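You operate a simulated robot arm through the tools that you are given. There is no shell and no other tool. Be economical: measure what you need, move in short steps, check, and stop when the job is done.

You are at the controls of a simulated two-armed robot. One attempt, no reset.

TASK
Put the purple block on the step of the plate rack. Pick up the tall pink can from the top of the long steel bench with one hand, pass it to the other hand and put it on the free top of the set-down table. Count the white can with a blue bands on the top of the long steel bench, then put as many of the closed blue cans from the top of the long steel bench in the yellow bin there. Open the wide drawer, fetch the small blue sponge and set it in the inside of the wide drawer, then shut the drawer. The order is free. Set down upright: purple block, tall pink can.

Only the result counts: the job must be done as asked and must still hold three seconds after the hand-in. Knocking over, shifting, dropping, spilling or breaking anything else fails it.

THE ROBOT
Two 7-joint arms with two-finger parallel grippers on one trunk, on a base that drives. Base frame: it is fixed to the floor where the robot stands at the start and does not move with it; the origin is under the middle of the robot, x ahead of it, y to its left, z up; the surface under the hand at the start is at about z = 0.86. Units: m, degrees, N and s.
The left shoulder is at the start at [0.082, 0.174, 1.158], the right one opposite. With the tool pointing down near the work surface each hand reaches from about 0.3 to 0.72 m from the robot's upright axis, wherever it stands, measured 20 degrees to its own side. Places, roughly: closed blue can (5x5x14 cm) [-2.6, -0.2, 0.9]; free top of the set-down table [-4, -0.4, 0.9]; inside of the wide drawer [-2.7, -0.4, 0.7]; purple block [0.5, 0, 1]; small blue sponge (5x5x4 cm) [-2.7, -0.2, 0.9]; step of the plate rack (104x20 cm) [0.7, -1.38, 0.84]; tall pink can (6x6x17 cm) [-1.9, -0.3, 0.9]; white can with a blue band (5x5x15 cm) [-2.4, -0.3, 0.9]; wide drawer [-2.7, -0.5, 0.8]; yellow bin (30x20x15 cm) [-2.5, -0.4, 0.9]. Payload 3.6 kg a hand.
The TCP of each hand is the grasp point between the finger pads, 0.03 m short of the fingertips. In the tool frame z runs along the fingers and y along their closing line. Largest opening 0.11 m; finger width 0.02, thickness 0.01; the body of the gripper, 0.048 by 0.112 m, starts 0.055 m behind the TCP.
Orientation is told as [roll, pitch, yaw] about the base's x, y, z axes, in that order, counted from this pose: with the fingers straight down and closing along the base's y, the tool's x points along the base's -x, its y along +y and its z along -z.

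THE INTERFACE
- The arms move only by the tool jog_arm. It takes "left_increments", "right_increments" or both (then of equal length, played together; a hand with none holds still); each is a list of rows, each an object of numbers (a shift or turn left out is 0, a gripper value left out holds the last): "claw": the finger opening in m, from 0 to 0.11; "tx", "ty", "tz": the shift along the tool's x, y, z in m; "wx", "wy", "wz": the turn, a rotation vector about the tool's x, y, z in degrees. In form: [{"claw": .., "tx": .., "ty": .., "tz": .., "wx": .., "wy": .., "wz": ..}, ...]. A call has 1 to 10 rows; each row shifts and turns the commanded pose from where the row before left it, along the tool's axes as they then stand. Rows are played at 5 a second. More than 0.05 m and 8.6 degrees between two rows, or a gripper value outside its range, and nothing of the call is played. Where a pose cannot be reached the arm comes as near as it can. A force on the tool above 40 N (or 10 N above the force at the start of the call, whichever is more), or a blocked arm, ends the call early, and 0.2 s more pass. The fingers move at their own pace (about 0.153 m/s each) and stop on an object; they squeeze with about 26 N. The grip force told is the motor's: it shows also when the fingers shut on nothing. Time passes only in rows, and 0.2 s behind the last, so rows that do not move let the fingers close. It gives the time, the measured TCP pose, the force on the tool (base axes), the opening and the grip force at its end, in the units of the frame above (readings bear some noise), with the torque about the TCP (base axes, N m) and any sound that the robot's microphone picked up.
- Cameras (640 x 400 px; columns grow to the right, rows downward): "scene" is now at [0.1733, -0.0263, 1.3322]; the picture's right is [-0.33, -0.94, 0.00], its down [-0.55, 0.19, -0.81] and it looks along [0.77, -0.27, -0.58] (base axes); focal length 292 px, centre (320, 200). "left" rides on the left gripper at [0.073, -0.017, -0.103] in its tool frame; the picture's right is [0.23, 0.97, 0.00], its down [-0.76, 0.18, -0.62] and it looks along [-0.61, 0.14, 0.78] (tool axes); focal length 222 px, centre (320, 200). "right" rides on the right gripper at [0.073, 0.017, -0.103] in its tool frame; the picture's right is [-0.23, 0.97, 0.00], its down [-0.76, -0.18, -0.62] and it looks along [-0.61, -0.14, 0.78] (tool axes); focal length 222 px, centre (320, 200). There is no depth. A picture from a camera that has moved, and an enlarged one, comes with that camera's place and axes in the base frame and with its lens.
- snapshot(camera): a new picture of that camera. It takes no simulated time.
- lift_body(by): slides the trunk up (or, below 0, down) by that many m; the arms and the scene camera ride with it, the base frame stays. It gives what a move gives, with no picture.
- base_move(legs): drives the robot by 1 to 6 legs, each [ahead, left, turn to the left] in m, m and degrees, along the robot's own axes; the way and the turn of a leg run together, so that a leg with both is an arc; at most 1.5 m and 180 degrees a leg. The arms and the cameras ride along, it lands a little off, and it stops where it bumps. It gives what a move gives.
- head_to(pan, tilt): turns the head with the scene camera to pan (to the left, within 86 degrees either way) and tilt (down, from -29 to 69), counted from straight ahead of the robot. It gives what a move gives.
- zoom(camera, box): a new picture of the part [left, top, right, bottom] of that camera's present view, enlarged. It takes no simulated time.
- sign_off(): hands the job in; it is judged then, once.

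Go step by step. Nothing tells you exact positions but the pictures and the camera data: compare them with the known pose of the tool, close in by small moves and look again before you grip or let go. The budget is 196 turns and 184 pictures, counting those below and the enlarged ones. Unless the task says otherwise, let go and move clear before handing in.

The tools are called after "Request:" by a JSON object that holds its "op" and its "data". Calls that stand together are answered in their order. jog_arm: Moves the arms, as the interface text tells. Its arguments: {"type":"object","properties":{"left_increments":{"type":"array","items":{"type":"object","properties":{"claw":{"type":"number"},"tx":{"type":"number"},"ty":{"type":"number"},"tz":{"type":"number"},"wx":{"type":"number"},"wy":{"type":"number"},"wz":{"type":"number"}}}},"right_increments":{"type":"array","items":{"type":"object","properties":{"claw":{"type":"number"},"tx":{"type":"number"},"ty":{"type":"number"},"tz":{"type":"number"},"wx":{"type":"number"},"wy":{"type":"number"},"wz":{"type":"number"}}}}},"required":[]} The other tools are called the same way: lift_body (by) slides the trunk up or down; base_move (legs) drives the base; head_to (pan, tilt) turns the head that bears the scene camera; snapshot (camera) takes a picture; zoom (camera, box) takes an enlarged picture of a part of a camera's view; sign_off () hands the job in.

At the start:

```text
time: 0.0
left_tool_pos: [0.3471, 0.0319, 1.1767]
left_orientation: [-0.1, 0.0, 0.0]
left_wrist_force: [-0.5, -0.2, 0.9]
left_wrist_torque: [0.0, 0.03, 0.0]
left_gripper_width: 0.1101
left_grip_force: 0.0
right_tool_pos: [0.3472, -0.2201, 1.0769]
right_orientation: [0.0, 0.2, 0.0]
right_wrist_force: [0.3, -0.4, 0.1]
right_wrist_torque: [0.0, 0.0, 0.01]
right_gripper_width: 0.1101
right_grip_force: 0.0
trunk travel left (down, up): [-0.275, 0.488]
robot x, y, heading: [-0.0004, 0.0001, 0.1]
head pan, tilt: [-19.2, 35.5]
```

scene: 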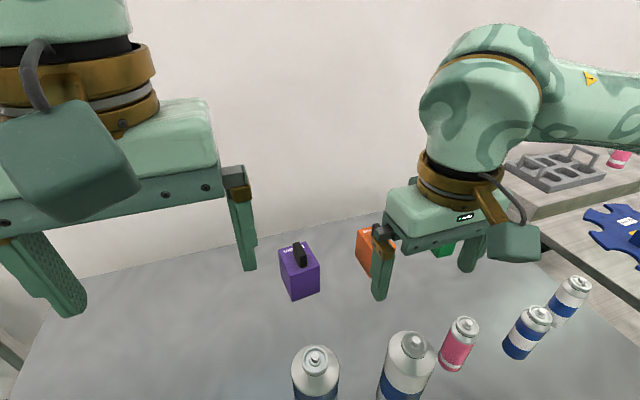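
right: 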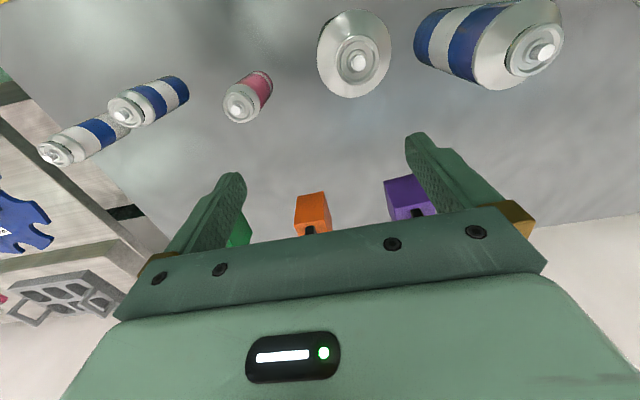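
left: 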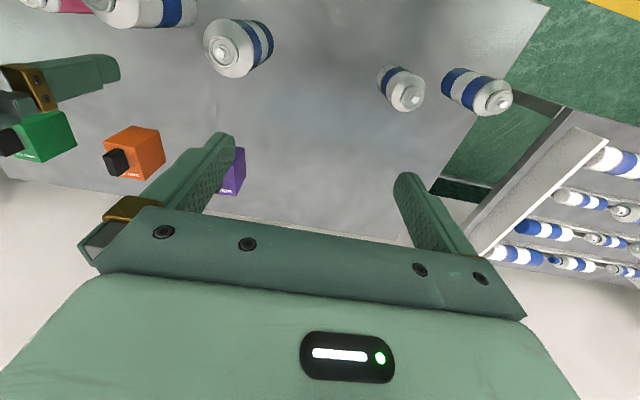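

I see a purple block with a black handle on the bench in front, next to an orange and a green one, with cans nearer to me. I'll turn the head for a clearer view of the block and of the plate rack to the right.

Request:
{"op": "zoom", "data": {"camera": "scene", "box": [220, 200, 460, 350]}}

Request:
{"op": "head_to", "data": {"pan": -65, "tilt": 30}}

Request:
{"op": "snapshot", "data": {"camera": "scene"}}

```text
2.67 times, centred on (340, 275) of scene
camera zoom: at [0.1733, -0.0263, 1.3322], right [-0.33, -0.94, 0.0], down [-0.55, 0.19, -0.81], along [0.77, -0.27, -0.58], focal length 778 px, centre (267, 0)
```

zoom: 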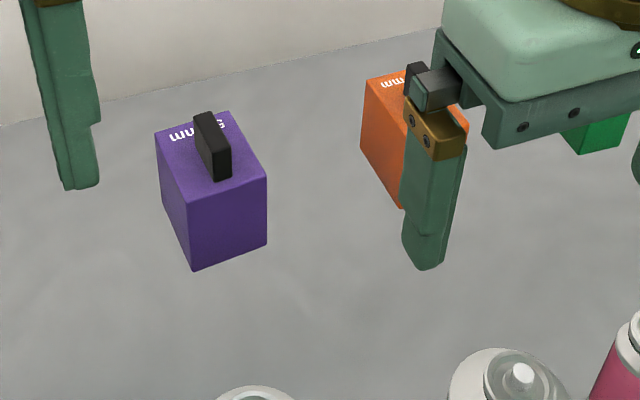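

```text
time: 1.1
left_tool_pos: [0.3475, 0.0324, 1.1758]
left_orientation: [-0.1, 0.1, 0.2]
left_wrist_force: [-0.5, 0.0, 0.5]
left_wrist_torque: [-0.02, 0.03, 0.01]
left_gripper_width: 0.1099
left_grip_force: 0.0
right_tool_pos: [0.3469, -0.22, 1.0775]
right_orientation: [0.0, 0.1, 0.0]
right_wrist_force: [-0.5, 0.4, -0.3]
right_wrist_torque: [-0.05, -0.05, 0.01]
right_gripper_width: 0.1102
right_grip_force: 0.0
trunk travel left (down, up): [-0.275, 0.488]
robot x, y, heading: [0.0024, -0.0017, 0.1]
head pan, tilt: [-65.0, 30.0]
```

```text
179 pictures are left
camera scene: at [0.1288, -0.0793, 1.3408], right [-0.91, -0.42, 0.0], down [-0.21, 0.45, -0.87], along [0.37, -0.78, -0.5], focal length 292 px, centre (320, 200)
```

scene: 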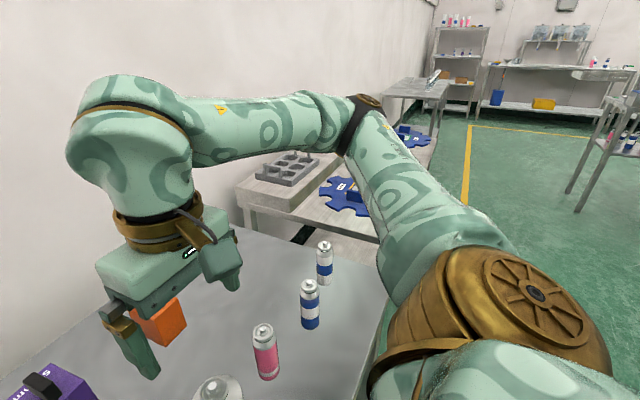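

The block is about 7×6×7 cm at roughly (0.545, -0.115), its top near z 0.93 and a thin handle along x up to about 0.965. I'll bring the right hand above it and move the left hand out of the way.

Request:
{"op": "jog_arm", "data": {"left_increments": [{"ty": 0.03}, {"ty": 0.03}, {"ty": 0.03}, {"ty": 0.03}, {}], "right_increments": [{"tx": -0.04, "ty": 0.021}, {"tx": -0.04, "ty": 0.021}, {"tx": -0.04, "ty": 0.021}, {"tx": -0.04, "ty": 0.021}, {"tx": -0.038, "ty": 0.021}]}}

Request:
{"op": "head_to", "data": {"pan": -12, "tilt": 40}}

Request:
{"op": "snapshot", "data": {"camera": "scene"}}

Request:
{"op": "snapshot", "data": {"camera": "right"}}

```text
time: 2.3
left_tool_pos: [0.3458, 0.153, 1.1757]
left_orientation: [-0.2, 0.2, 0.1]
left_wrist_force: [0.6, 0.1, -0.1]
left_wrist_torque: [-0.01, 0.03, -0.01]
left_gripper_width: 0.1099
left_grip_force: 0.1
right_tool_pos: [0.5459, -0.1133, 1.0737]
right_orientation: [-0.1, 0.0, 0.0]
right_wrist_force: [-0.1, 0.1, -0.4]
right_wrist_torque: [0.01, 0.03, -0.03]
right_gripper_width: 0.11
right_grip_force: 0.2
trunk travel left (down, up): [-0.275, 0.488]
robot x, y, heading: [0.0005, 0.0022, -0.1]
head pan, tilt: [-65.0, 30.0]
```

```text
time: 3.5
left_tool_pos: [0.3451, 0.1518, 1.1771]
left_orientation: [0.0, 0.2, 0.1]
left_wrist_force: [0.1, -0.7, -0.2]
left_wrist_torque: [-0.03, -0.04, 0.01]
left_gripper_width: 0.11
left_grip_force: 0.1
right_tool_pos: [0.5454, -0.1143, 1.0744]
right_orientation: [0.0, 0.1, 0.0]
right_wrist_force: [-0.6, -0.4, 0.1]
right_wrist_torque: [-0.02, 0.01, 0.01]
right_gripper_width: 0.1102
right_grip_force: 0.1
trunk travel left (down, up): [-0.275, 0.488]
robot x, y, heading: [-0.001, -0.0014, -0.1]
head pan, tilt: [-12.0, 40.0]
```

```text
178 pictures are left
camera scene: at [0.1737, -0.0149, 1.3254], right [-0.21, -0.98, 0.0], down [-0.63, 0.13, -0.77], along [0.75, -0.16, -0.64], focal length 292 px, centre (320, 200)
```

scene: 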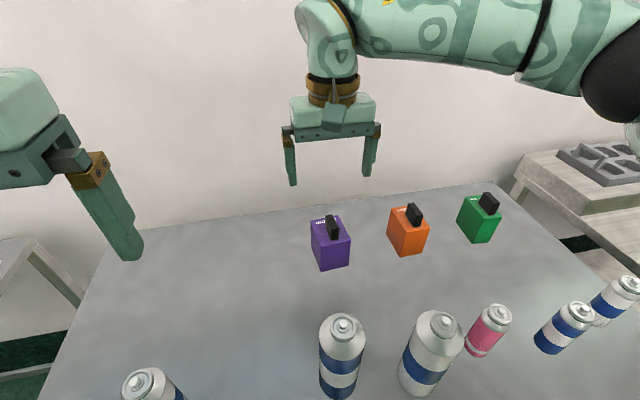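

```text
177 pictures are left
camera right: at [0.4742, -0.098, 1.1783], right [0.23, 0.97, 0.0], down [0.76, -0.18, 0.62], along [0.61, -0.14, -0.78], focal length 222 px, centre (320, 200)
```

right: 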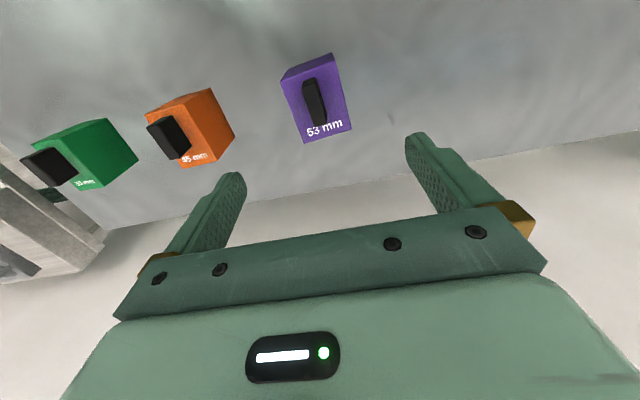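

The block's handle sits a bit nearer than the TCP. I'll zoom in to fix it accurately.

Request:
{"op": "zoom", "data": {"camera": "right", "box": [260, 40, 372, 150]}}

Request:
{"op": "zoom", "data": {"camera": "scene", "box": [280, 190, 380, 290]}}

```text
3.64 times, centred on (316, 95) of right
camera zoom: at [0.4742, -0.098, 1.1783], right [0.23, 0.97, 0.0], down [0.76, -0.18, 0.62], along [0.61, -0.14, -0.78], focal length 808 px, centre (334, 582)
```

zoom: 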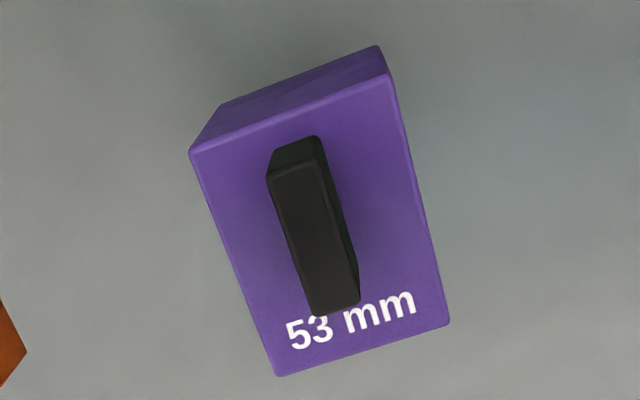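

```text
4.00 times, centred on (330, 240) of scene
camera zoom: at [0.1737, -0.0149, 1.3254], right [-0.21, -0.98, 0.0], down [-0.63, 0.13, -0.77], along [0.75, -0.16, -0.64], focal length 1167 px, centre (280, 40)
```

zoom: 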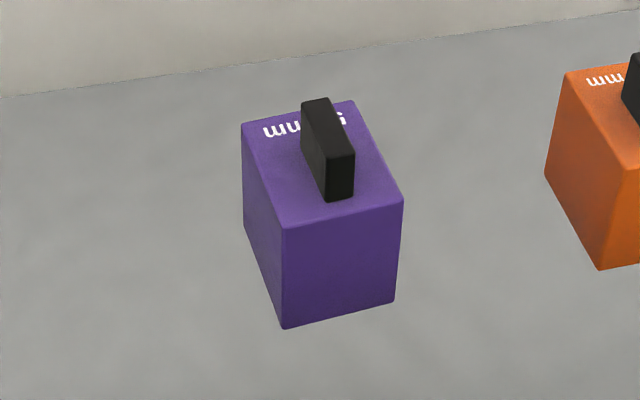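

The block is labelled 53 mm and is aligned with the base axes. I'll straddle its body with the fingers and lower to z about 0.92.

Request:
{"op": "jog_arm", "data": {"right_increments": [{"tx": 0.005, "tz": 0.04}, {"tz": 0.04}, {"tz": 0.03}, {"tz": 0.02}, {"tz": 0.02}, {}]}}

Request:
{"op": "snapshot", "data": {"camera": "right"}}

Request:
{"op": "snapshot", "data": {"camera": "scene"}}

```text
time: 5.0
left_tool_pos: [0.3445, 0.1519, 1.1763]
left_orientation: [-0.1, 0.1, 0.1]
left_wrist_force: [0.4, -0.4, 0.2]
left_wrist_torque: [0.01, 0.01, -0.02]
left_gripper_width: 0.11
left_grip_force: 0.0
right_tool_pos: [0.537, -0.1169, 0.9264]
right_orientation: [0.1, 0.1, 0.0]
right_wrist_force: [-0.7, -0.9, -0.8]
right_wrist_torque: [-0.01, 0.04, -0.01]
right_gripper_width: 0.11
right_grip_force: 0.0
trunk travel left (down, up): [-0.275, 0.488]
robot x, y, heading: [-0.0024, 0.0022, -0.1]
head pan, tilt: [-12.0, 40.0]
```

```text
174 pictures are left
camera right: at [0.4665, -0.1003, 1.0296], right [0.23, 0.97, 0.0], down [0.76, -0.18, 0.62], along [0.61, -0.14, -0.78], focal length 222 px, centre (320, 200)
```

right: 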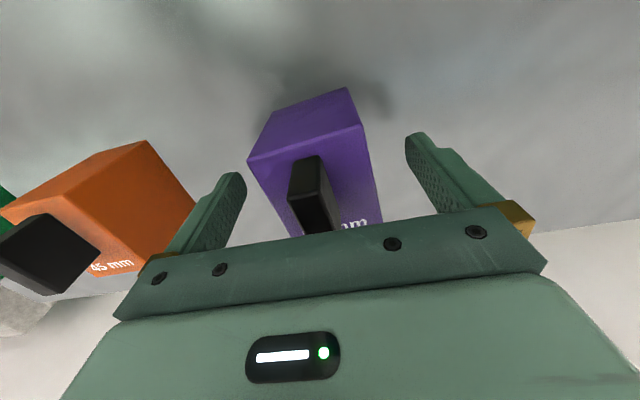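

```text
173 pictures are left
camera scene: at [0.1735, -0.0149, 1.3255], right [-0.21, -0.98, 0.0], down [-0.63, 0.13, -0.77], along [0.75, -0.16, -0.64], focal length 292 px, centre (320, 200)
```

scene: 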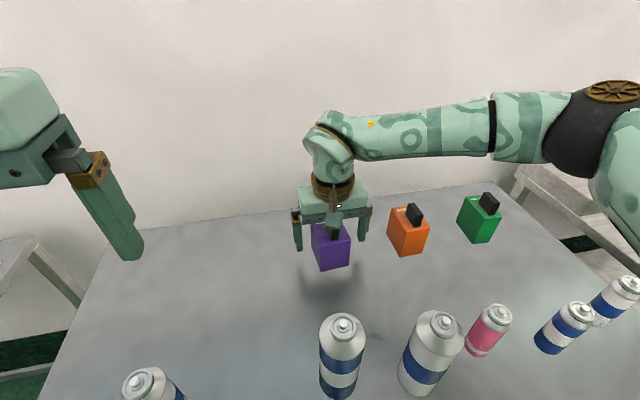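

The fingers straddle the block symmetrically. I'll close and lift it straight up.

Request:
{"op": "jog_arm", "data": {"right_increments": [{"claw": 0.02}, {}, {}]}}

Request:
{"op": "jog_arm", "data": {"right_increments": [{"tz": -0.03}, {"tz": -0.04}, {"tz": -0.04}, {"tz": -0.04}, {"tz": -0.04}, {}]}}

Request:
{"op": "snapshot", "data": {"camera": "scene"}}

```text
time: 5.8
left_tool_pos: [0.3448, 0.1507, 1.1764]
left_orientation: [-0.1, 0.1, 0.1]
left_wrist_force: [0.6, 0.3, -0.1]
left_wrist_torque: [0.03, 0.03, -0.03]
left_gripper_width: 0.1102
left_grip_force: 0.1
right_tool_pos: [0.5362, -0.1162, 0.926]
right_orientation: [0.1, 0.1, 0.0]
right_wrist_force: [-0.6, -0.2, -0.3]
right_wrist_torque: [-0.02, -0.05, 0.04]
right_gripper_width: 0.0588
right_grip_force: 25.9
trunk travel left (down, up): [-0.275, 0.488]
robot x, y, heading: [-0.003, -0.0023, -0.1]
head pan, tilt: [-12.0, 40.0]
```

```text
time: 7.2
left_tool_pos: [0.3466, 0.151, 1.177]
left_orientation: [-0.1, 0.1, 0.1]
left_wrist_force: [-0.8, 0.0, 0.8]
left_wrist_torque: [-0.01, 0.01, 0.02]
left_gripper_width: 0.1101
left_grip_force: 0.1
right_tool_pos: [0.5412, -0.1124, 1.1169]
right_orientation: [0.0, 0.1, 0.0]
right_wrist_force: [1.3, 0.1, -3.0]
right_wrist_torque: [0.01, -0.02, 0.02]
right_gripper_width: 0.058
right_grip_force: 26.2
trunk travel left (down, up): [-0.275, 0.488]
robot x, y, heading: [0.002, -0.0003, -0.3]
head pan, tilt: [-12.0, 40.0]
```

```text
172 pictures are left
camera scene: at [0.1744, -0.0151, 1.3253], right [-0.21, -0.98, 0.0], down [-0.63, 0.13, -0.77], along [0.75, -0.16, -0.64], focal length 292 px, centre (320, 200)
```

scene: 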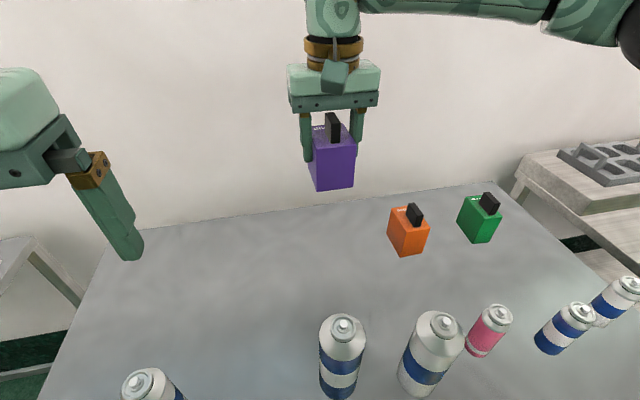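

The block is held. I'll raise it a bit more, back the base off the bench, and look toward the plate rack.

Request:
{"op": "jog_arm", "data": {"right_increments": [{"tz": -0.04}, {"tz": -0.03}, {"tx": 0.04}, {"tx": 0.04}]}}

Request:
{"op": "base_move", "data": {"legs": [[-0.3, 0, 0]]}}

Request:
{"op": "head_to", "data": {"pan": -60, "tilt": 15}}

Request:
{"op": "snapshot", "data": {"camera": "scene"}}

```text
time: 8.2
left_tool_pos: [0.3433, 0.1518, 1.1782]
left_orientation: [-0.1, 0.0, 0.0]
left_wrist_force: [0.0, -0.2, -0.2]
left_wrist_torque: [0.0, -0.01, 0.01]
left_gripper_width: 0.1101
left_grip_force: 0.0
right_tool_pos: [0.4595, -0.1151, 1.1893]
right_orientation: [0.0, 0.1, 0.0]
right_wrist_force: [0.8, 0.2, -2.1]
right_wrist_torque: [-0.02, -0.02, -0.01]
right_gripper_width: 0.0582
right_grip_force: 26.6
trunk travel left (down, up): [-0.275, 0.488]
robot x, y, heading: [-0.0016, -0.0015, -0.1]
head pan, tilt: [-12.0, 40.0]
```

```text
time: 10.2
left_tool_pos: [0.0469, 0.1519, 1.1772]
left_orientation: [0.0, 0.0, 0.4]
left_wrist_force: [-0.1, 0.5, -1.0]
left_wrist_torque: [0.04, 0.01, 0.03]
left_gripper_width: 0.1101
left_grip_force: 0.0
right_tool_pos: [0.161, -0.1142, 1.1888]
right_orientation: [0.1, 0.0, 0.1]
right_wrist_force: [-0.1, 0.4, -3.1]
right_wrist_torque: [0.01, -0.02, -0.01]
right_gripper_width: 0.0578
right_grip_force: 25.6
trunk travel left (down, up): [-0.275, 0.488]
robot x, y, heading: [-0.2952, 0.0011, 0.2]
head pan, tilt: [-12.0, 40.0]
```

```text
time: 11.3
left_tool_pos: [0.0463, 0.1529, 1.177]
left_orientation: [-0.1, 0.1, 0.2]
left_wrist_force: [0.0, -0.2, -0.3]
left_wrist_torque: [0.01, -0.02, -0.02]
left_gripper_width: 0.1099
left_grip_force: 0.0
right_tool_pos: [0.1627, -0.114, 1.1883]
right_orientation: [0.0, 0.1, 0.3]
right_wrist_force: [0.3, -0.1, -2.9]
right_wrist_torque: [0.0, 0.02, 0.02]
right_gripper_width: 0.0578
right_grip_force: 26.1
trunk travel left (down, up): [-0.275, 0.488]
robot x, y, heading: [-0.2966, -0.0035, -0.0]
head pan, tilt: [-60.0, 15.0]
```

```text
171 pictures are left
camera scene: at [-0.1604, -0.0781, 1.3649], right [-0.86, -0.5, 0.0], down [-0.13, 0.22, -0.97], along [0.49, -0.83, -0.26], focal length 292 px, centre (320, 200)
```

scene: 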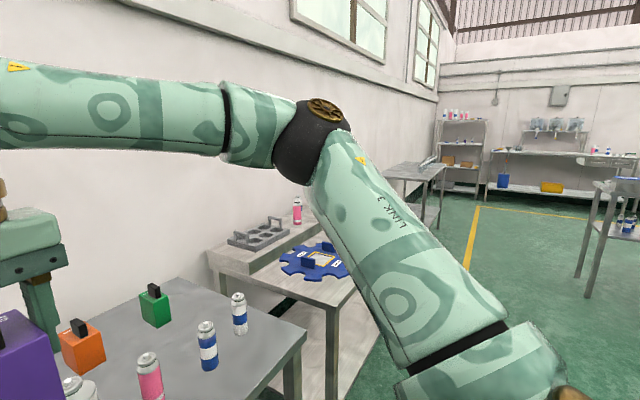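

The tiered table to the right with the blue gear must be the plate rack. I'll drive sideways to face it.

Request:
{"op": "base_move", "data": {"legs": [[-0.1, -1.25, 0]]}}

Request:
{"op": "head_to", "data": {"pan": 0, "tilt": 30}}

Request:
{"op": "snapshot", "data": {"camera": "scene"}}

```text
time: 17.8
left_tool_pos: [-0.0476, -1.1323, 1.1769]
left_orientation: [-0.1, 0.2, 0.5]
left_wrist_force: [-0.7, -0.1, 0.1]
left_wrist_torque: [0.02, -0.03, 0.0]
left_gripper_width: 0.1101
left_grip_force: 0.1
right_tool_pos: [0.0701, -1.3965, 1.1886]
right_orientation: [0.0, 0.0, 0.5]
right_wrist_force: [0.5, -0.1, -2.5]
right_wrist_torque: [-0.02, -0.02, -0.03]
right_gripper_width: 0.0578
right_grip_force: 25.5
trunk travel left (down, up): [-0.275, 0.488]
robot x, y, heading: [-0.3919, -1.2863, 0.5]
head pan, tilt: [-60.0, 15.0]
```

```text
time: 19.1
left_tool_pos: [-0.0481, -1.1316, 1.1767]
left_orientation: [-0.1, 0.1, 0.6]
left_wrist_force: [-0.4, -0.2, -0.1]
left_wrist_torque: [0.01, 0.0, -0.03]
left_gripper_width: 0.1099
left_grip_force: 0.2
right_tool_pos: [0.0706, -1.3975, 1.1891]
right_orientation: [0.0, 0.1, 0.4]
right_wrist_force: [-0.7, 1.0, -2.0]
right_wrist_torque: [0.01, 0.01, -0.02]
right_gripper_width: 0.0576
right_grip_force: 26.4
trunk travel left (down, up): [-0.275, 0.488]
robot x, y, heading: [-0.3911, -1.2902, 0.4]
head pan, tilt: [0.0, 30.0]
```

```text
170 pictures are left
camera scene: at [-0.2104, -1.2821, 1.3408], right [0.01, -1.0, 0.0], down [-0.5, 0.0, -0.87], along [0.87, 0.01, -0.5], focal length 292 px, centre (320, 200)
```

scene: 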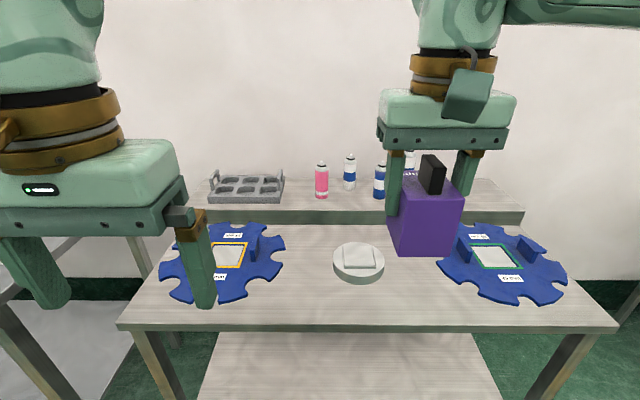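

The step is the raised back shelf (z about 0.84, x about 0.6–0.8). It has a tray and a few cans, and its right end seems free, but the block hides part of it, so I'll look with the wrist camera.

Request:
{"op": "snapshot", "data": {"camera": "right"}}

Request:
{"op": "base_move", "data": {"legs": [[0, -0.3, 0]]}}

Request:
{"op": "snapshot", "data": {"camera": "scene"}}

```text
169 pictures are left
camera right: at [-0.0012, -1.3822, 1.2928], right [0.22, 0.98, 0.0], down [0.76, -0.17, 0.62], along [0.61, -0.14, -0.78], focal length 222 px, centre (320, 200)
```

right: 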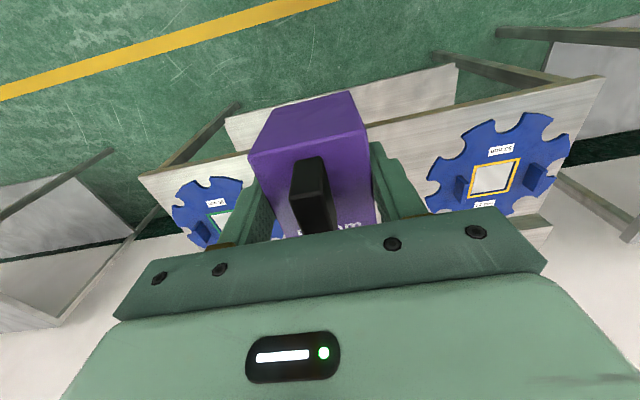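

```text
time: 21.2
left_tool_pos: [-0.0449, -1.4348, 1.1773]
left_orientation: [-0.1, 0.1, 0.8]
left_wrist_force: [0.0, 0.0, 0.6]
left_wrist_torque: [0.02, -0.02, 0.03]
left_gripper_width: 0.1101
left_grip_force: 0.1
right_tool_pos: [0.0724, -1.7012, 1.1885]
right_orientation: [0.0, 0.1, 0.7]
right_wrist_force: [-0.4, -0.2, -3.1]
right_wrist_torque: [0.04, 0.02, 0.02]
right_gripper_width: 0.0579
right_grip_force: 25.7
trunk travel left (down, up): [-0.275, 0.488]
robot x, y, heading: [-0.3869, -1.5884, 0.6]
head pan, tilt: [0.0, 30.0]
```

```text
168 pictures are left
camera scene: at [-0.2073, -1.5868, 1.3407], right [0.01, -1.0, 0.0], down [-0.5, -0.01, -0.87], along [0.87, 0.01, -0.5], focal length 292 px, centre (320, 200)
```

scene: 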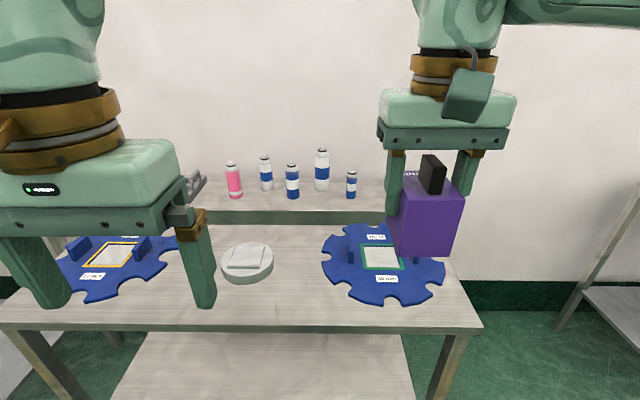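

The step's right end (y about -1.8) is free, beyond a small can at y about -1.69. Before closing in, I'll look down to judge the gap between base and table.

Request:
{"op": "head_to", "data": {"pan": -10, "tilt": 69}}

Request:
{"op": "snapshot", "data": {"camera": "scene"}}

```text
time: 22.2
left_tool_pos: [-0.0454, -1.435, 1.1771]
left_orientation: [-0.2, 0.0, 0.8]
left_wrist_force: [0.2, 0.4, 0.9]
left_wrist_torque: [-0.05, -0.01, 0.01]
left_gripper_width: 0.1098
left_grip_force: 0.1
right_tool_pos: [0.0742, -1.6991, 1.1899]
right_orientation: [-0.1, 0.2, 0.7]
right_wrist_force: [0.6, -0.4, -2.6]
right_wrist_torque: [0.01, 0.02, -0.02]
right_gripper_width: 0.0578
right_grip_force: 25.8
trunk travel left (down, up): [-0.275, 0.488]
robot x, y, heading: [-0.3906, -1.592, 0.6]
head pan, tilt: [-10.0, 68.8]
```

```text
167 pictures are left
camera scene: at [-0.2425, -1.596, 1.2893], right [-0.16, -0.99, 0.0], down [-0.92, 0.15, -0.36], along [0.36, -0.06, -0.93], focal length 292 px, centre (320, 200)
```

scene: 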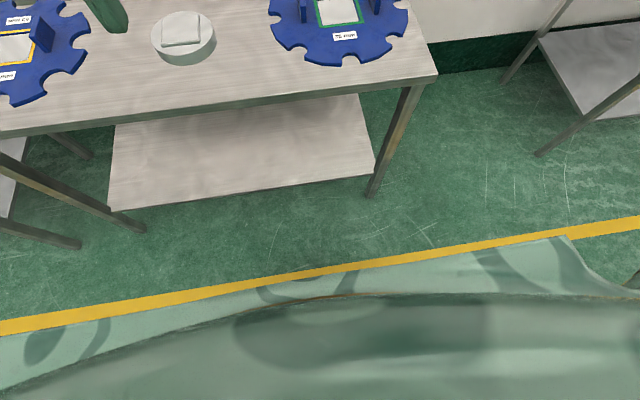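

The gap looks similar to the first bench at the start (its edge at x about 0.19, robot at 0). I'll drive 0.41 ahead with the head up and then look.

Request:
{"op": "base_move", "data": {"legs": [[0.41, 0, -0.6]]}}

Request:
{"op": "head_to", "data": {"pan": -15, "tilt": 40}}

Request:
{"op": "snapshot", "data": {"camera": "scene"}}

Request:
{"op": "snapshot", "data": {"camera": "right"}}

```text
time: 24.6
left_tool_pos: [0.337, -1.4321, 1.176]
left_orientation: [0.0, 0.3, 0.7]
left_wrist_force: [0.4, -0.7, 0.4]
left_wrist_torque: [0.0, 0.07, 0.0]
left_gripper_width: 0.11
left_grip_force: 0.0
right_tool_pos: [0.4554, -1.6978, 1.1876]
right_orientation: [0.0, 0.4, 0.4]
right_wrist_force: [1.0, 0.5, -3.1]
right_wrist_torque: [-0.02, 0.09, 0.02]
right_gripper_width: 0.0582
right_grip_force: 25.5
trunk travel left (down, up): [-0.275, 0.488]
robot x, y, heading: [-0.0091, -1.5871, 0.8]
head pan, tilt: [-10.0, 68.8]
stopped in leg 1: the robot was blocked; the commanded pose is now the measured one
```

```text
time: 25.5
left_tool_pos: [0.3341, -1.4326, 1.1779]
left_orientation: [-0.1, 0.1, 0.6]
left_wrist_force: [0.2, 0.5, -0.8]
left_wrist_torque: [-0.01, 0.0, -0.01]
left_gripper_width: 0.11
left_grip_force: 0.1
right_tool_pos: [0.4497, -1.6983, 1.1897]
right_orientation: [-0.1, 0.1, 0.5]
right_wrist_force: [-0.5, 0.3, -1.8]
right_wrist_torque: [0.0, 0.02, 0.0]
right_gripper_width: 0.0578
right_grip_force: 25.4
trunk travel left (down, up): [-0.275, 0.488]
robot x, y, heading: [-0.0085, -1.5883, 0.6]
head pan, tilt: [-15.0, 40.0]
```

```text
166 pictures are left
camera scene: at [0.1629, -1.6047, 1.3252], right [-0.25, -0.97, 0.0], down [-0.62, 0.16, -0.76], along [0.74, -0.19, -0.64], focal length 292 px, centre (320, 200)
```

scene: 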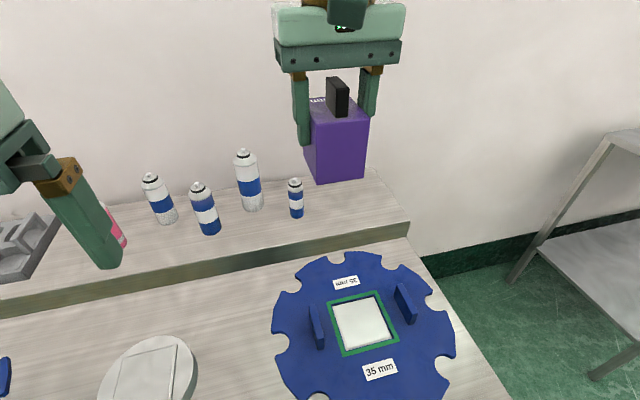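

```text
165 pictures are left
camera right: at [0.3792, -1.6827, 1.2933], right [0.22, 0.98, 0.0], down [0.76, -0.17, 0.62], along [0.61, -0.14, -0.78], focal length 222 px, centre (320, 200)
```

right: 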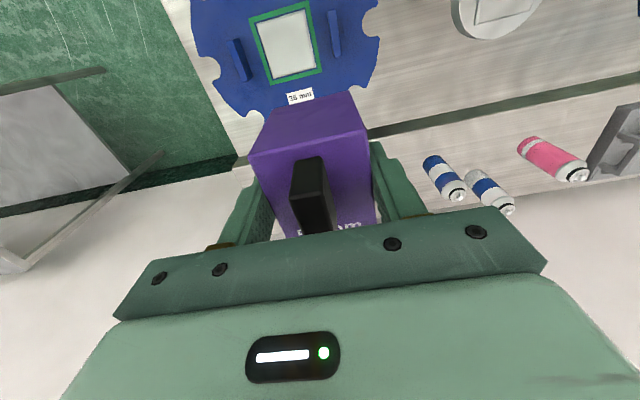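

The base just touched the rack's lower frame, and nothing has fallen. I'll back off 1 cm, then move the block over the free right end at about (0.655, -1.805).

Request:
{"op": "base_move", "data": {"legs": [[-0.01, 0, 0]]}}

Request:
{"op": "jog_arm", "data": {"right_increments": [{"tx": -0.043, "ty": -0.021}, {"tx": -0.043, "ty": -0.021}, {"tx": -0.043, "ty": -0.021}, {"tx": -0.043, "ty": -0.021}, {"tx": -0.043, "ty": -0.021}, {"tz": 0.05}, {"tz": 0.05}, {"tz": 0.05}, {}]}}

Request:
{"op": "snapshot", "data": {"camera": "scene"}}

Request:
{"op": "snapshot", "data": {"camera": "right"}}

```text
time: 26.3
left_tool_pos: [0.3226, -1.4326, 1.1784]
left_orientation: [-0.1, 0.0, 0.5]
left_wrist_force: [0.2, -0.1, 0.2]
left_wrist_torque: [0.01, 0.04, -0.06]
left_gripper_width: 0.1101
left_grip_force: 0.1
right_tool_pos: [0.4397, -1.6971, 1.1899]
right_orientation: [0.0, 0.0, 0.7]
right_wrist_force: [-0.5, 0.0, -3.3]
right_wrist_torque: [0.0, 0.01, 0.02]
right_gripper_width: 0.0578
right_grip_force: 26.1
trunk travel left (down, up): [-0.275, 0.488]
robot x, y, heading: [-0.0212, -1.5879, 0.3]
head pan, tilt: [-15.0, 40.0]
```

```text
time: 28.3
left_tool_pos: [0.3228, -1.4325, 1.1776]
left_orientation: [-0.1, -0.1, 0.7]
left_wrist_force: [0.3, 0.4, 0.0]
left_wrist_torque: [0.03, -0.03, -0.01]
left_gripper_width: 0.1102
left_grip_force: 0.1
right_tool_pos: [0.5242, -1.7462, 1.0087]
right_orientation: [0.0, 0.0, 0.5]
right_wrist_force: [-0.1, -0.1, -2.8]
right_wrist_torque: [-0.01, 0.01, 0.0]
right_gripper_width: 0.0581
right_grip_force: 25.8
right hand out of reach, approached as far as the arm can: row 2, 3, 4, 5
trunk travel left (down, up): [-0.275, 0.488]
robot x, y, heading: [-0.0185, -1.5873, 0.6]
head pan, tilt: [-15.0, 40.0]
```

```text
164 pictures are left
camera scene: at [0.1519, -1.6047, 1.3255], right [-0.25, -0.97, 0.0], down [-0.62, 0.16, -0.77], along [0.74, -0.19, -0.64], focal length 292 px, centre (320, 200)
```

scene: 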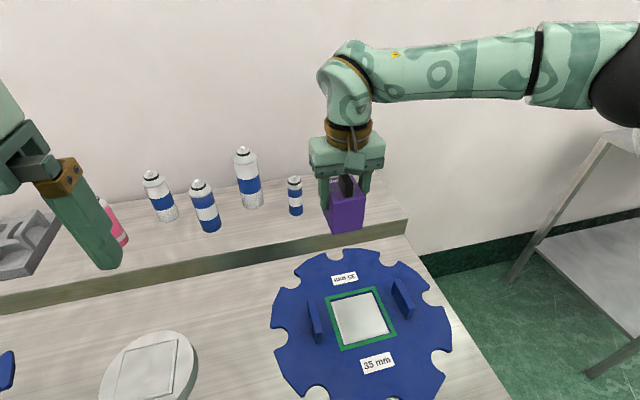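

```text
163 pictures are left
camera right: at [0.4529, -1.7312, 1.1123], right [0.22, 0.98, 0.0], down [0.76, -0.17, 0.62], along [0.61, -0.14, -0.78], focal length 222 px, centre (320, 200)
```

right: 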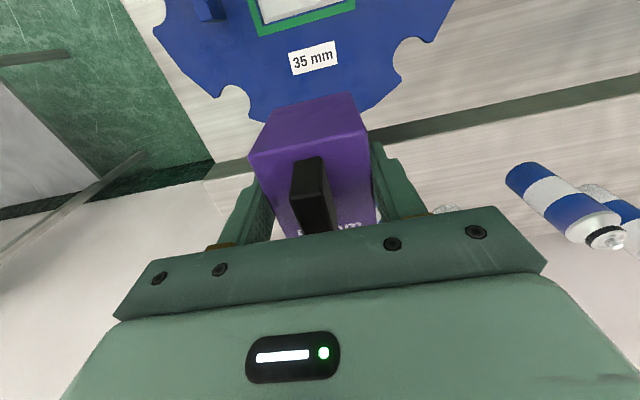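

The reach was limited at that height, but it should be better lower down. I'll now move right and forward at z about 1.0.

Request:
{"op": "jog_arm", "data": {"right_increments": [{"ty": -0.03}, {"ty": -0.03, "tx": -0.02}, {"tx": -0.04}, {"tx": -0.04}, {"tx": -0.03}, {}]}}

Request:
{"op": "snapshot", "data": {"camera": "scene"}}

```text
time: 29.7
left_tool_pos: [0.3223, -1.433, 1.1765]
left_orientation: [-0.1, 0.0, 0.5]
left_wrist_force: [-0.7, 0.2, 0.2]
left_wrist_torque: [0.02, 0.01, -0.01]
left_gripper_width: 0.1101
left_grip_force: 0.0
right_tool_pos: [0.583, -1.8043, 1.0109]
right_orientation: [0.0, 0.0, 0.6]
right_wrist_force: [-0.4, -0.9, -2.7]
right_wrist_torque: [-0.03, 0.05, -0.01]
right_gripper_width: 0.0577
right_grip_force: 26.5
right hand out of reach, approached as far as the arm can: row 4, 5
trunk travel left (down, up): [-0.275, 0.488]
robot x, y, heading: [-0.0236, -1.5848, 0.3]
head pan, tilt: [-15.0, 40.0]
```

```text
162 pictures are left
camera scene: at [0.1523, -1.605, 1.3254], right [-0.25, -0.97, 0.0], down [-0.62, 0.16, -0.77], along [0.74, -0.19, -0.64], focal length 292 px, centre (320, 200)
```

scene: 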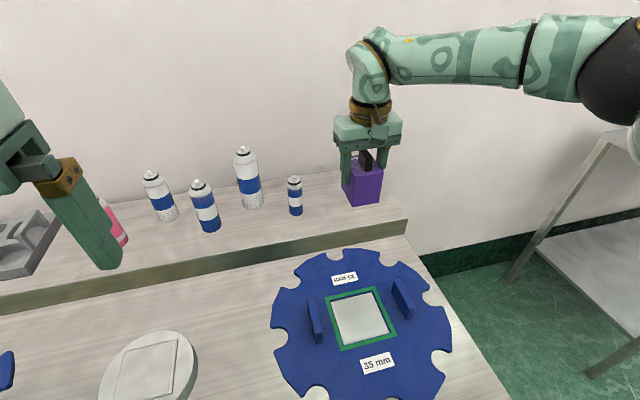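

The arm limits at x about 0.58 at this height. I'll lower it some more and then extend.

Request:
{"op": "jog_arm", "data": {"right_increments": [{"tz": 0.03}, {"tz": 0.03}, {"tx": -0.02}, {"tx": -0.02}, {"tx": -0.02}, {}]}}

Request:
{"op": "snapshot", "data": {"camera": "scene"}}

```text
time: 31.1
left_tool_pos: [0.3227, -1.4335, 1.1772]
left_orientation: [-0.2, 0.0, 0.7]
left_wrist_force: [-0.3, 0.2, 0.3]
left_wrist_torque: [-0.03, 0.0, 0.0]
left_gripper_width: 0.11
left_grip_force: 0.1
right_tool_pos: [0.5946, -1.8039, 0.9523]
right_orientation: [0.0, 0.1, 0.6]
right_wrist_force: [-0.4, 0.3, -3.0]
right_wrist_torque: [0.0, 0.0, -0.01]
right_gripper_width: 0.0576
right_grip_force: 26.0
right hand out of reach, approached as far as the arm can: row 3, 4, 5
trunk travel left (down, up): [-0.275, 0.488]
robot x, y, heading: [-0.0232, -1.586, 0.6]
head pan, tilt: [-15.0, 40.0]
```

```text
161 pictures are left
camera scene: at [0.1525, -1.6049, 1.3254], right [-0.25, -0.97, 0.0], down [-0.62, 0.16, -0.77], along [0.74, -0.19, -0.64], focal length 292 px, centre (320, 200)
```

scene: 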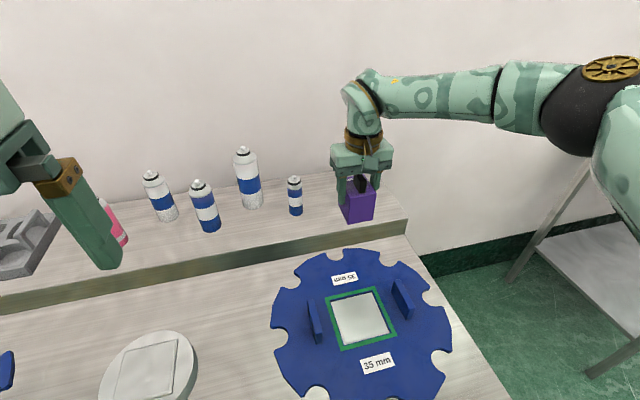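

The reach ends just short. Turning the base about 20° left brings the right shoulder forward, so I'll raise the hand, back off a touch, turn and shift right.

Request:
{"op": "jog_arm", "data": {"right_increments": [{"tz": -0.04}, {"tz": -0.04}, {"tz": -0.04}, {"tx": 0.04}, {"tx": 0.04}, {}]}}

Request:
{"op": "base_move", "data": {"legs": [[-0.03, -0.07, 0], [0, 0, 20]]}}

Request:
{"op": "base_move", "data": {"legs": [[0.02, 0, 0]]}}

Request:
{"op": "snapshot", "data": {"camera": "scene"}}

```text
time: 32.5
left_tool_pos: [0.3221, -1.4318, 1.1778]
left_orientation: [0.0, 0.0, 0.6]
left_wrist_force: [0.5, -0.8, -1.3]
left_wrist_torque: [0.0, 0.02, 0.02]
left_gripper_width: 0.11
left_grip_force: 0.0
right_tool_pos: [0.5001, -1.8201, 1.0211]
right_orientation: [0.0, 0.0, 0.5]
right_wrist_force: [0.3, 0.2, -3.4]
right_wrist_torque: [0.02, 0.01, 0.03]
right_gripper_width: 0.058
right_grip_force: 26.2
right hand out of reach, approached as far as the arm can: row 1, 2, 3
trunk travel left (down, up): [-0.275, 0.488]
robot x, y, heading: [-0.0174, -1.5883, 0.3]
head pan, tilt: [-15.0, 40.0]
```

```text
time: 34.6
left_tool_pos: [0.2169, -1.3931, 1.1767]
left_orientation: [-0.1, 0.1, 20.9]
left_wrist_force: [0.3, -0.3, 0.0]
left_wrist_torque: [0.0, -0.02, 0.0]
left_gripper_width: 0.1098
left_grip_force: 0.1
right_tool_pos: [0.5176, -1.6954, 1.023]
right_orientation: [0.0, 0.1, 20.8]
right_wrist_force: [0.3, -0.2, -2.7]
right_wrist_torque: [0.01, 0.02, -0.01]
right_gripper_width: 0.0577
right_grip_force: 26.4
trunk travel left (down, up): [-0.275, 0.488]
robot x, y, heading: [-0.0474, -1.6581, 20.9]
head pan, tilt: [-15.0, 40.0]
```

```text
time: 35.4
left_tool_pos: [0.2367, -1.3868, 1.1772]
left_orientation: [-0.2, 0.1, 20.8]
left_wrist_force: [1.0, -0.3, -0.4]
left_wrist_torque: [-0.04, 0.01, 0.0]
left_gripper_width: 0.1099
left_grip_force: 0.1
right_tool_pos: [0.5382, -1.6897, 1.0221]
right_orientation: [0.1, 0.1, 20.9]
right_wrist_force: [-0.6, -0.7, -2.7]
right_wrist_torque: [-0.04, 0.03, -0.01]
right_gripper_width: 0.058
right_grip_force: 26.4
trunk travel left (down, up): [-0.275, 0.488]
robot x, y, heading: [-0.0274, -1.6473, 20.9]
head pan, tilt: [-15.0, 40.0]
```

```text
160 pictures are left
camera scene: at [0.1383, -1.607, 1.3253], right [0.1, -0.99, 0.0], down [-0.64, -0.07, -0.77], along [0.76, 0.08, -0.64], focal length 292 px, centre (320, 200)
```

scene: 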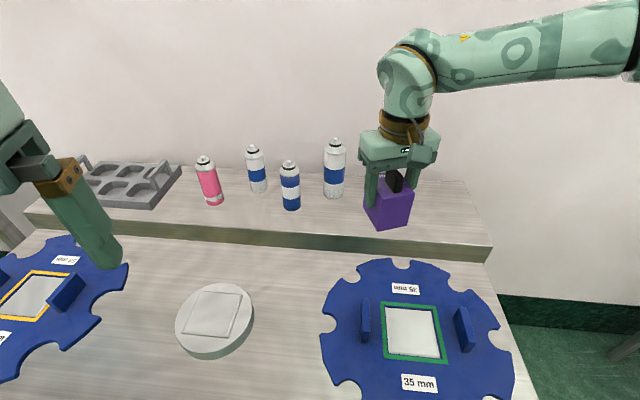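

The block is now at y -1.69, still in front of the small can. I'll move right first, then forward.

Request:
{"op": "jog_arm", "data": {"right_increments": [{"tx": 0.015, "ty": -0.039}, {"tx": 0.015, "ty": -0.039}, {"tx": 0.015, "ty": -0.039}, {"tx": -0.031, "ty": -0.012, "tz": 0.01}, {"tx": -0.031, "ty": -0.012, "tz": 0.01}, {"tx": -0.031, "ty": -0.012, "tz": 0.01}, {}]}}

Request:
{"op": "snapshot", "data": {"camera": "scene"}}

```text
time: 37.0
left_tool_pos: [0.236, -1.3872, 1.1775]
left_orientation: [0.0, 0.0, 20.9]
left_wrist_force: [0.4, -0.3, 0.2]
left_wrist_torque: [0.01, 0.02, -0.03]
left_gripper_width: 0.1099
left_grip_force: 0.0
right_tool_pos: [0.5589, -1.8137, 1.0088]
right_orientation: [-0.3, -0.5, 20.2]
right_wrist_force: [-0.4, 0.8, -3.0]
right_wrist_torque: [0.05, 0.02, 0.0]
right_gripper_width: 0.0578
right_grip_force: 25.9
right hand out of reach, approached as far as the arm can: row 4, 5, 6
trunk travel left (down, up): [-0.275, 0.488]
robot x, y, heading: [-0.0319, -1.6535, 20.7]
head pan, tilt: [-15.0, 40.0]
```

```text
159 pictures are left
camera scene: at [0.1372, -1.6079, 1.3254], right [0.1, -0.99, 0.0], down [-0.64, -0.06, -0.77], along [0.76, 0.08, -0.64], focal length 292 px, centre (320, 200)
```

scene: 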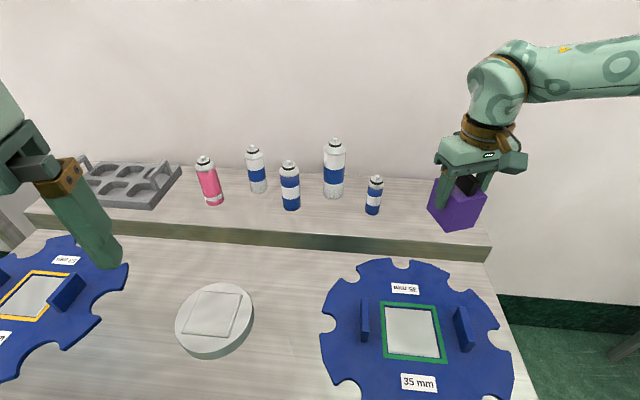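

The reach stops early here, likely from a wrist limit, since the tool is turned relative to the arm. I'll turn the tool back to base yaw 0 and retry.

Request:
{"op": "jog_arm", "data": {"right_increments": [{"wz": 7}, {"wz": 7}, {"wz": 6.5}, {"tx": -0.02}, {"tx": -0.02}, {"tx": -0.02}, {"tx": -0.02}, {}]}}

Request:
{"op": "snapshot", "data": {"camera": "scene"}}

```text
time: 38.8
left_tool_pos: [0.2352, -1.3869, 1.1778]
left_orientation: [-0.2, 0.0, 21.0]
left_wrist_force: [-0.9, 0.8, 0.6]
left_wrist_torque: [0.03, 0.02, 0.0]
left_gripper_width: 0.1101
left_grip_force: 0.0
right_tool_pos: [0.6422, -1.8138, 1.0083]
right_orientation: [0.0, 0.0, 0.4]
right_wrist_force: [-0.3, 0.5, -3.9]
right_wrist_torque: [0.0, -0.02, -0.01]
right_gripper_width: 0.058
right_grip_force: 25.8
trunk travel left (down, up): [-0.275, 0.488]
robot x, y, heading: [-0.0324, -1.6501, 21.2]
head pan, tilt: [-15.0, 40.0]
```

```text
158 pictures are left
camera scene: at [0.137, -1.6077, 1.3255], right [0.1, -0.99, 0.0], down [-0.64, -0.06, -0.77], along [0.76, 0.08, -0.64], focal length 292 px, centre (320, 200)
```

scene: 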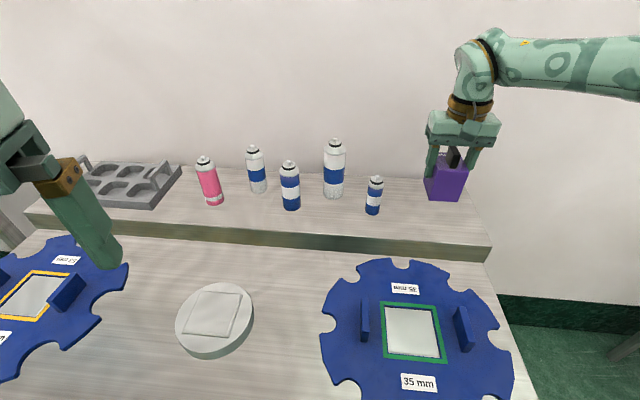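

That worked: the hand is at (0.642, -1.814). I'll move 2.5 cm further in and lower to just above the step (touch expected at z about 0.906).

Request:
{"op": "jog_arm", "data": {"right_increments": [{"tx": -0.025}, {"tz": 0.03}, {"tz": 0.03}, {"tz": 0.025}, {}]}}

Request:
{"op": "snapshot", "data": {"camera": "scene"}}

Request:
{"op": "zoom", "data": {"camera": "scene", "box": [360, 120, 520, 260]}}

```text
time: 40.0
left_tool_pos: [0.235, -1.3856, 1.1775]
left_orientation: [0.0, -0.1, 20.9]
left_wrist_force: [-0.4, 0.2, 0.5]
left_wrist_torque: [0.02, -0.01, -0.04]
left_gripper_width: 0.1104
left_grip_force: 0.0
right_tool_pos: [0.6536, -1.8114, 0.9222]
right_orientation: [0.0, 0.0, 0.3]
right_wrist_force: [-0.2, -0.6, -2.8]
right_wrist_torque: [-0.01, 0.0, 0.02]
right_gripper_width: 0.0579
right_grip_force: 26.2
right hand out of reach, approached as far as the arm can: row 1
trunk travel left (down, up): [-0.275, 0.488]
robot x, y, heading: [-0.0356, -1.6526, 21.0]
head pan, tilt: [-15.0, 40.0]
```

```text
157 pictures are left
camera scene: at [0.1371, -1.6074, 1.3255], right [0.1, -0.99, 0.0], down [-0.64, -0.07, -0.77], along [0.76, 0.08, -0.64], focal length 292 px, centre (320, 200)
```

scene: 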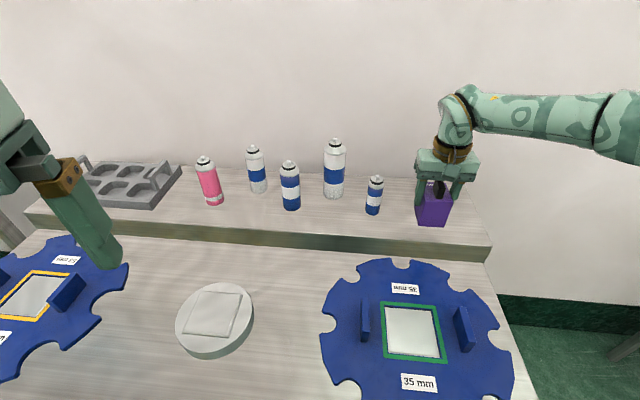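

```text
2.86 times, centred on (440, 190) of scene
camera zoom: at [0.1371, -1.6074, 1.3255], right [0.1, -0.99, 0.0], down [-0.64, -0.07, -0.77], along [0.76, 0.08, -0.64], focal length 834 px, centre (-23, 229)
```

zoom: 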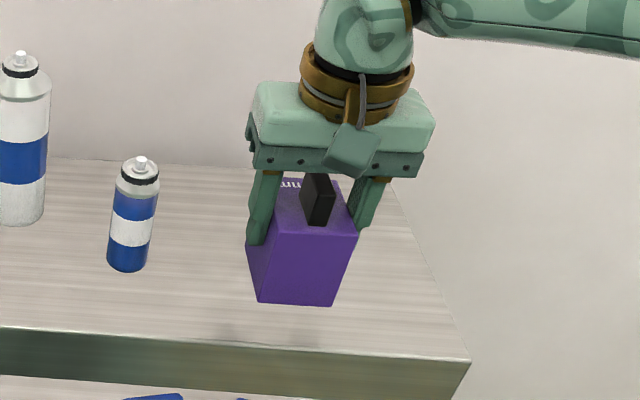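

The block is inside the step's edges. I'll lower it in small steps until it touches.

Request:
{"op": "jog_arm", "data": {"right_increments": [{"tz": 0.006}, {"tz": 0.005}, {"tz": 0.004}, {}]}}

Request:
{"op": "zoom", "data": {"camera": "scene", "box": [360, 120, 520, 260]}}

```text
time: 41.0
left_tool_pos: [0.2354, -1.3871, 1.1775]
left_orientation: [-0.1, 0.0, 20.9]
left_wrist_force: [0.4, 0.6, -0.8]
left_wrist_torque: [0.0, 0.02, -0.05]
left_gripper_width: 0.1099
left_grip_force: 0.1
right_tool_pos: [0.6557, -1.8112, 0.9068]
right_orientation: [0.1, 0.0, 0.2]
right_wrist_force: [-0.8, 0.6, -2.0]
right_wrist_torque: [0.02, -0.03, -0.02]
right_gripper_width: 0.0578
right_grip_force: 25.4
trunk travel left (down, up): [-0.275, 0.488]
robot x, y, heading: [-0.0327, -1.654, 20.7]
head pan, tilt: [-15.0, 40.0]
```

```text
2.86 times, centred on (440, 190) of scene
camera zoom: at [0.1373, -1.6074, 1.3254], right [0.1, -0.99, 0.0], down [-0.64, -0.07, -0.77], along [0.76, 0.08, -0.64], focal length 834 px, centre (-23, 229)
```

zoom: 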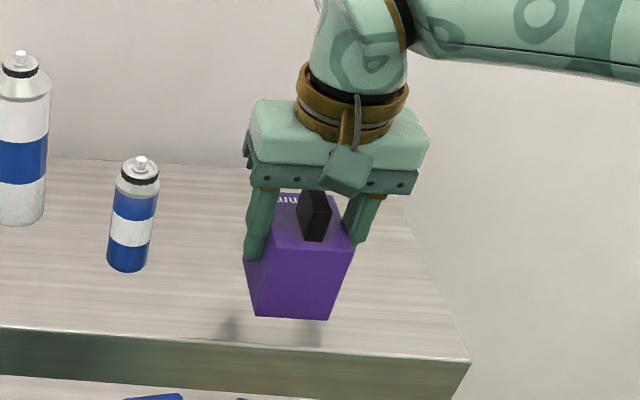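

Request:
{"op": "jog_arm", "data": {"right_increments": [{"tz": 0.004}, {"tz": 0.003}, {}]}}

Request:
{"op": "jog_arm", "data": {"right_increments": [{"tz": 0.003}, {}]}}

```text
time: 41.8
left_tool_pos: [0.233, -1.3868, 1.1778]
left_orientation: [-0.1, -0.1, 20.9]
left_wrist_force: [0.5, -0.3, 0.1]
left_wrist_torque: [-0.01, -0.01, -0.02]
left_gripper_width: 0.1097
left_grip_force: 0.1
right_tool_pos: [0.6545, -1.8112, 0.9021]
right_orientation: [0.0, -0.2, 0.2]
right_wrist_force: [2.7, -5.6, 19.2]
right_wrist_torque: [-0.19, -0.05, -0.04]
right_gripper_width: 0.0581
right_grip_force: 26.2
trunk travel left (down, up): [-0.275, 0.488]
robot x, y, heading: [-0.0292, -1.6493, 20.6]
head pan, tilt: [-15.0, 40.0]
```

```text
time: 42.4
left_tool_pos: [0.235, -1.3877, 1.1793]
left_orientation: [-0.1, -0.1, 21.0]
left_wrist_force: [-0.5, -0.2, 0.1]
left_wrist_torque: [0.0, -0.01, 0.0]
left_gripper_width: 0.1099
left_grip_force: 0.0
right_tool_pos: [0.6543, -1.8119, 0.8971]
right_orientation: [0.0, -0.1, 0.4]
right_wrist_force: [0.5, -3.6, 18.9]
right_wrist_torque: [-0.12, 0.24, 0.02]
right_gripper_width: 0.0579
right_grip_force: 26.1
trunk travel left (down, up): [-0.275, 0.488]
robot x, y, heading: [-0.0274, -1.6508, 20.8]
head pan, tilt: [-15.0, 40.0]
```

The block is on the step (about 19 N contact). I'll open the hand and lift it clear.

Request:
{"op": "jog_arm", "data": {"right_increments": [{"claw": 0.1}, {}, {}]}}

Request:
{"op": "jog_arm", "data": {"right_increments": [{"tz": -0.03}, {"tz": -0.04}, {"tx": 0.01, "tz": -0.04}, {"tx": 0.03, "tz": -0.03}, {"tx": 0.03, "tz": -0.03}, {"tx": 0.04}, {"tx": 0.04}, {}]}}

Request:
{"op": "snapshot", "data": {"camera": "scene"}}

```text
time: 43.2
left_tool_pos: [0.2356, -1.3865, 1.1774]
left_orientation: [-0.1, -0.1, 20.9]
left_wrist_force: [0.2, 1.0, -0.3]
left_wrist_torque: [0.0, 0.02, 0.01]
left_gripper_width: 0.1098
left_grip_force: 0.1
right_tool_pos: [0.6552, -1.8123, 0.8952]
right_orientation: [0.0, 0.1, 0.3]
right_wrist_force: [0.3, -0.3, -0.7]
right_wrist_torque: [-0.02, -0.03, 0.0]
right_gripper_width: 0.0999
right_grip_force: 0.0
trunk travel left (down, up): [-0.275, 0.488]
robot x, y, heading: [-0.0318, -1.6475, 20.6]
head pan, tilt: [-15.0, 40.0]
```

```text
time: 45.0
left_tool_pos: [0.2369, -1.3858, 1.1775]
left_orientation: [-0.1, 0.0, 20.9]
left_wrist_force: [-0.5, 0.0, -0.5]
left_wrist_torque: [-0.01, 0.03, -0.01]
left_gripper_width: 0.1101
left_grip_force: 0.0
right_tool_pos: [0.5083, -1.8154, 1.0668]
right_orientation: [-0.1, 0.1, 0.3]
right_wrist_force: [-0.2, 0.1, 0.2]
right_wrist_torque: [0.01, 0.04, -0.01]
right_gripper_width: 0.1002
right_grip_force: 0.0
trunk travel left (down, up): [-0.275, 0.488]
robot x, y, heading: [-0.0312, -1.6495, 20.7]
head pan, tilt: [-15.0, 40.0]
```

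```text
154 pictures are left
camera scene: at [0.1375, -1.6072, 1.3253], right [0.1, -0.99, 0.0], down [-0.64, -0.07, -0.77], along [0.76, 0.08, -0.64], focal length 292 px, centre (320, 200)
```

scene: 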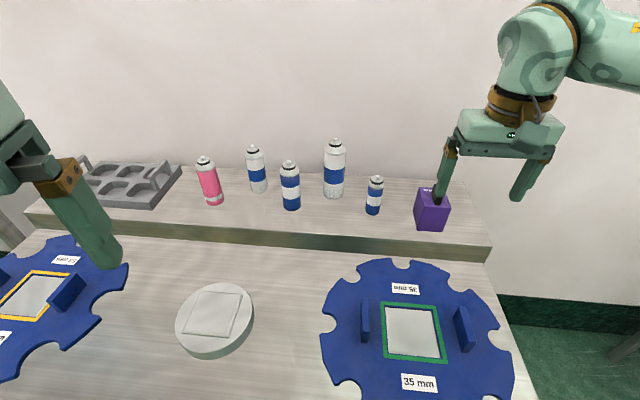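

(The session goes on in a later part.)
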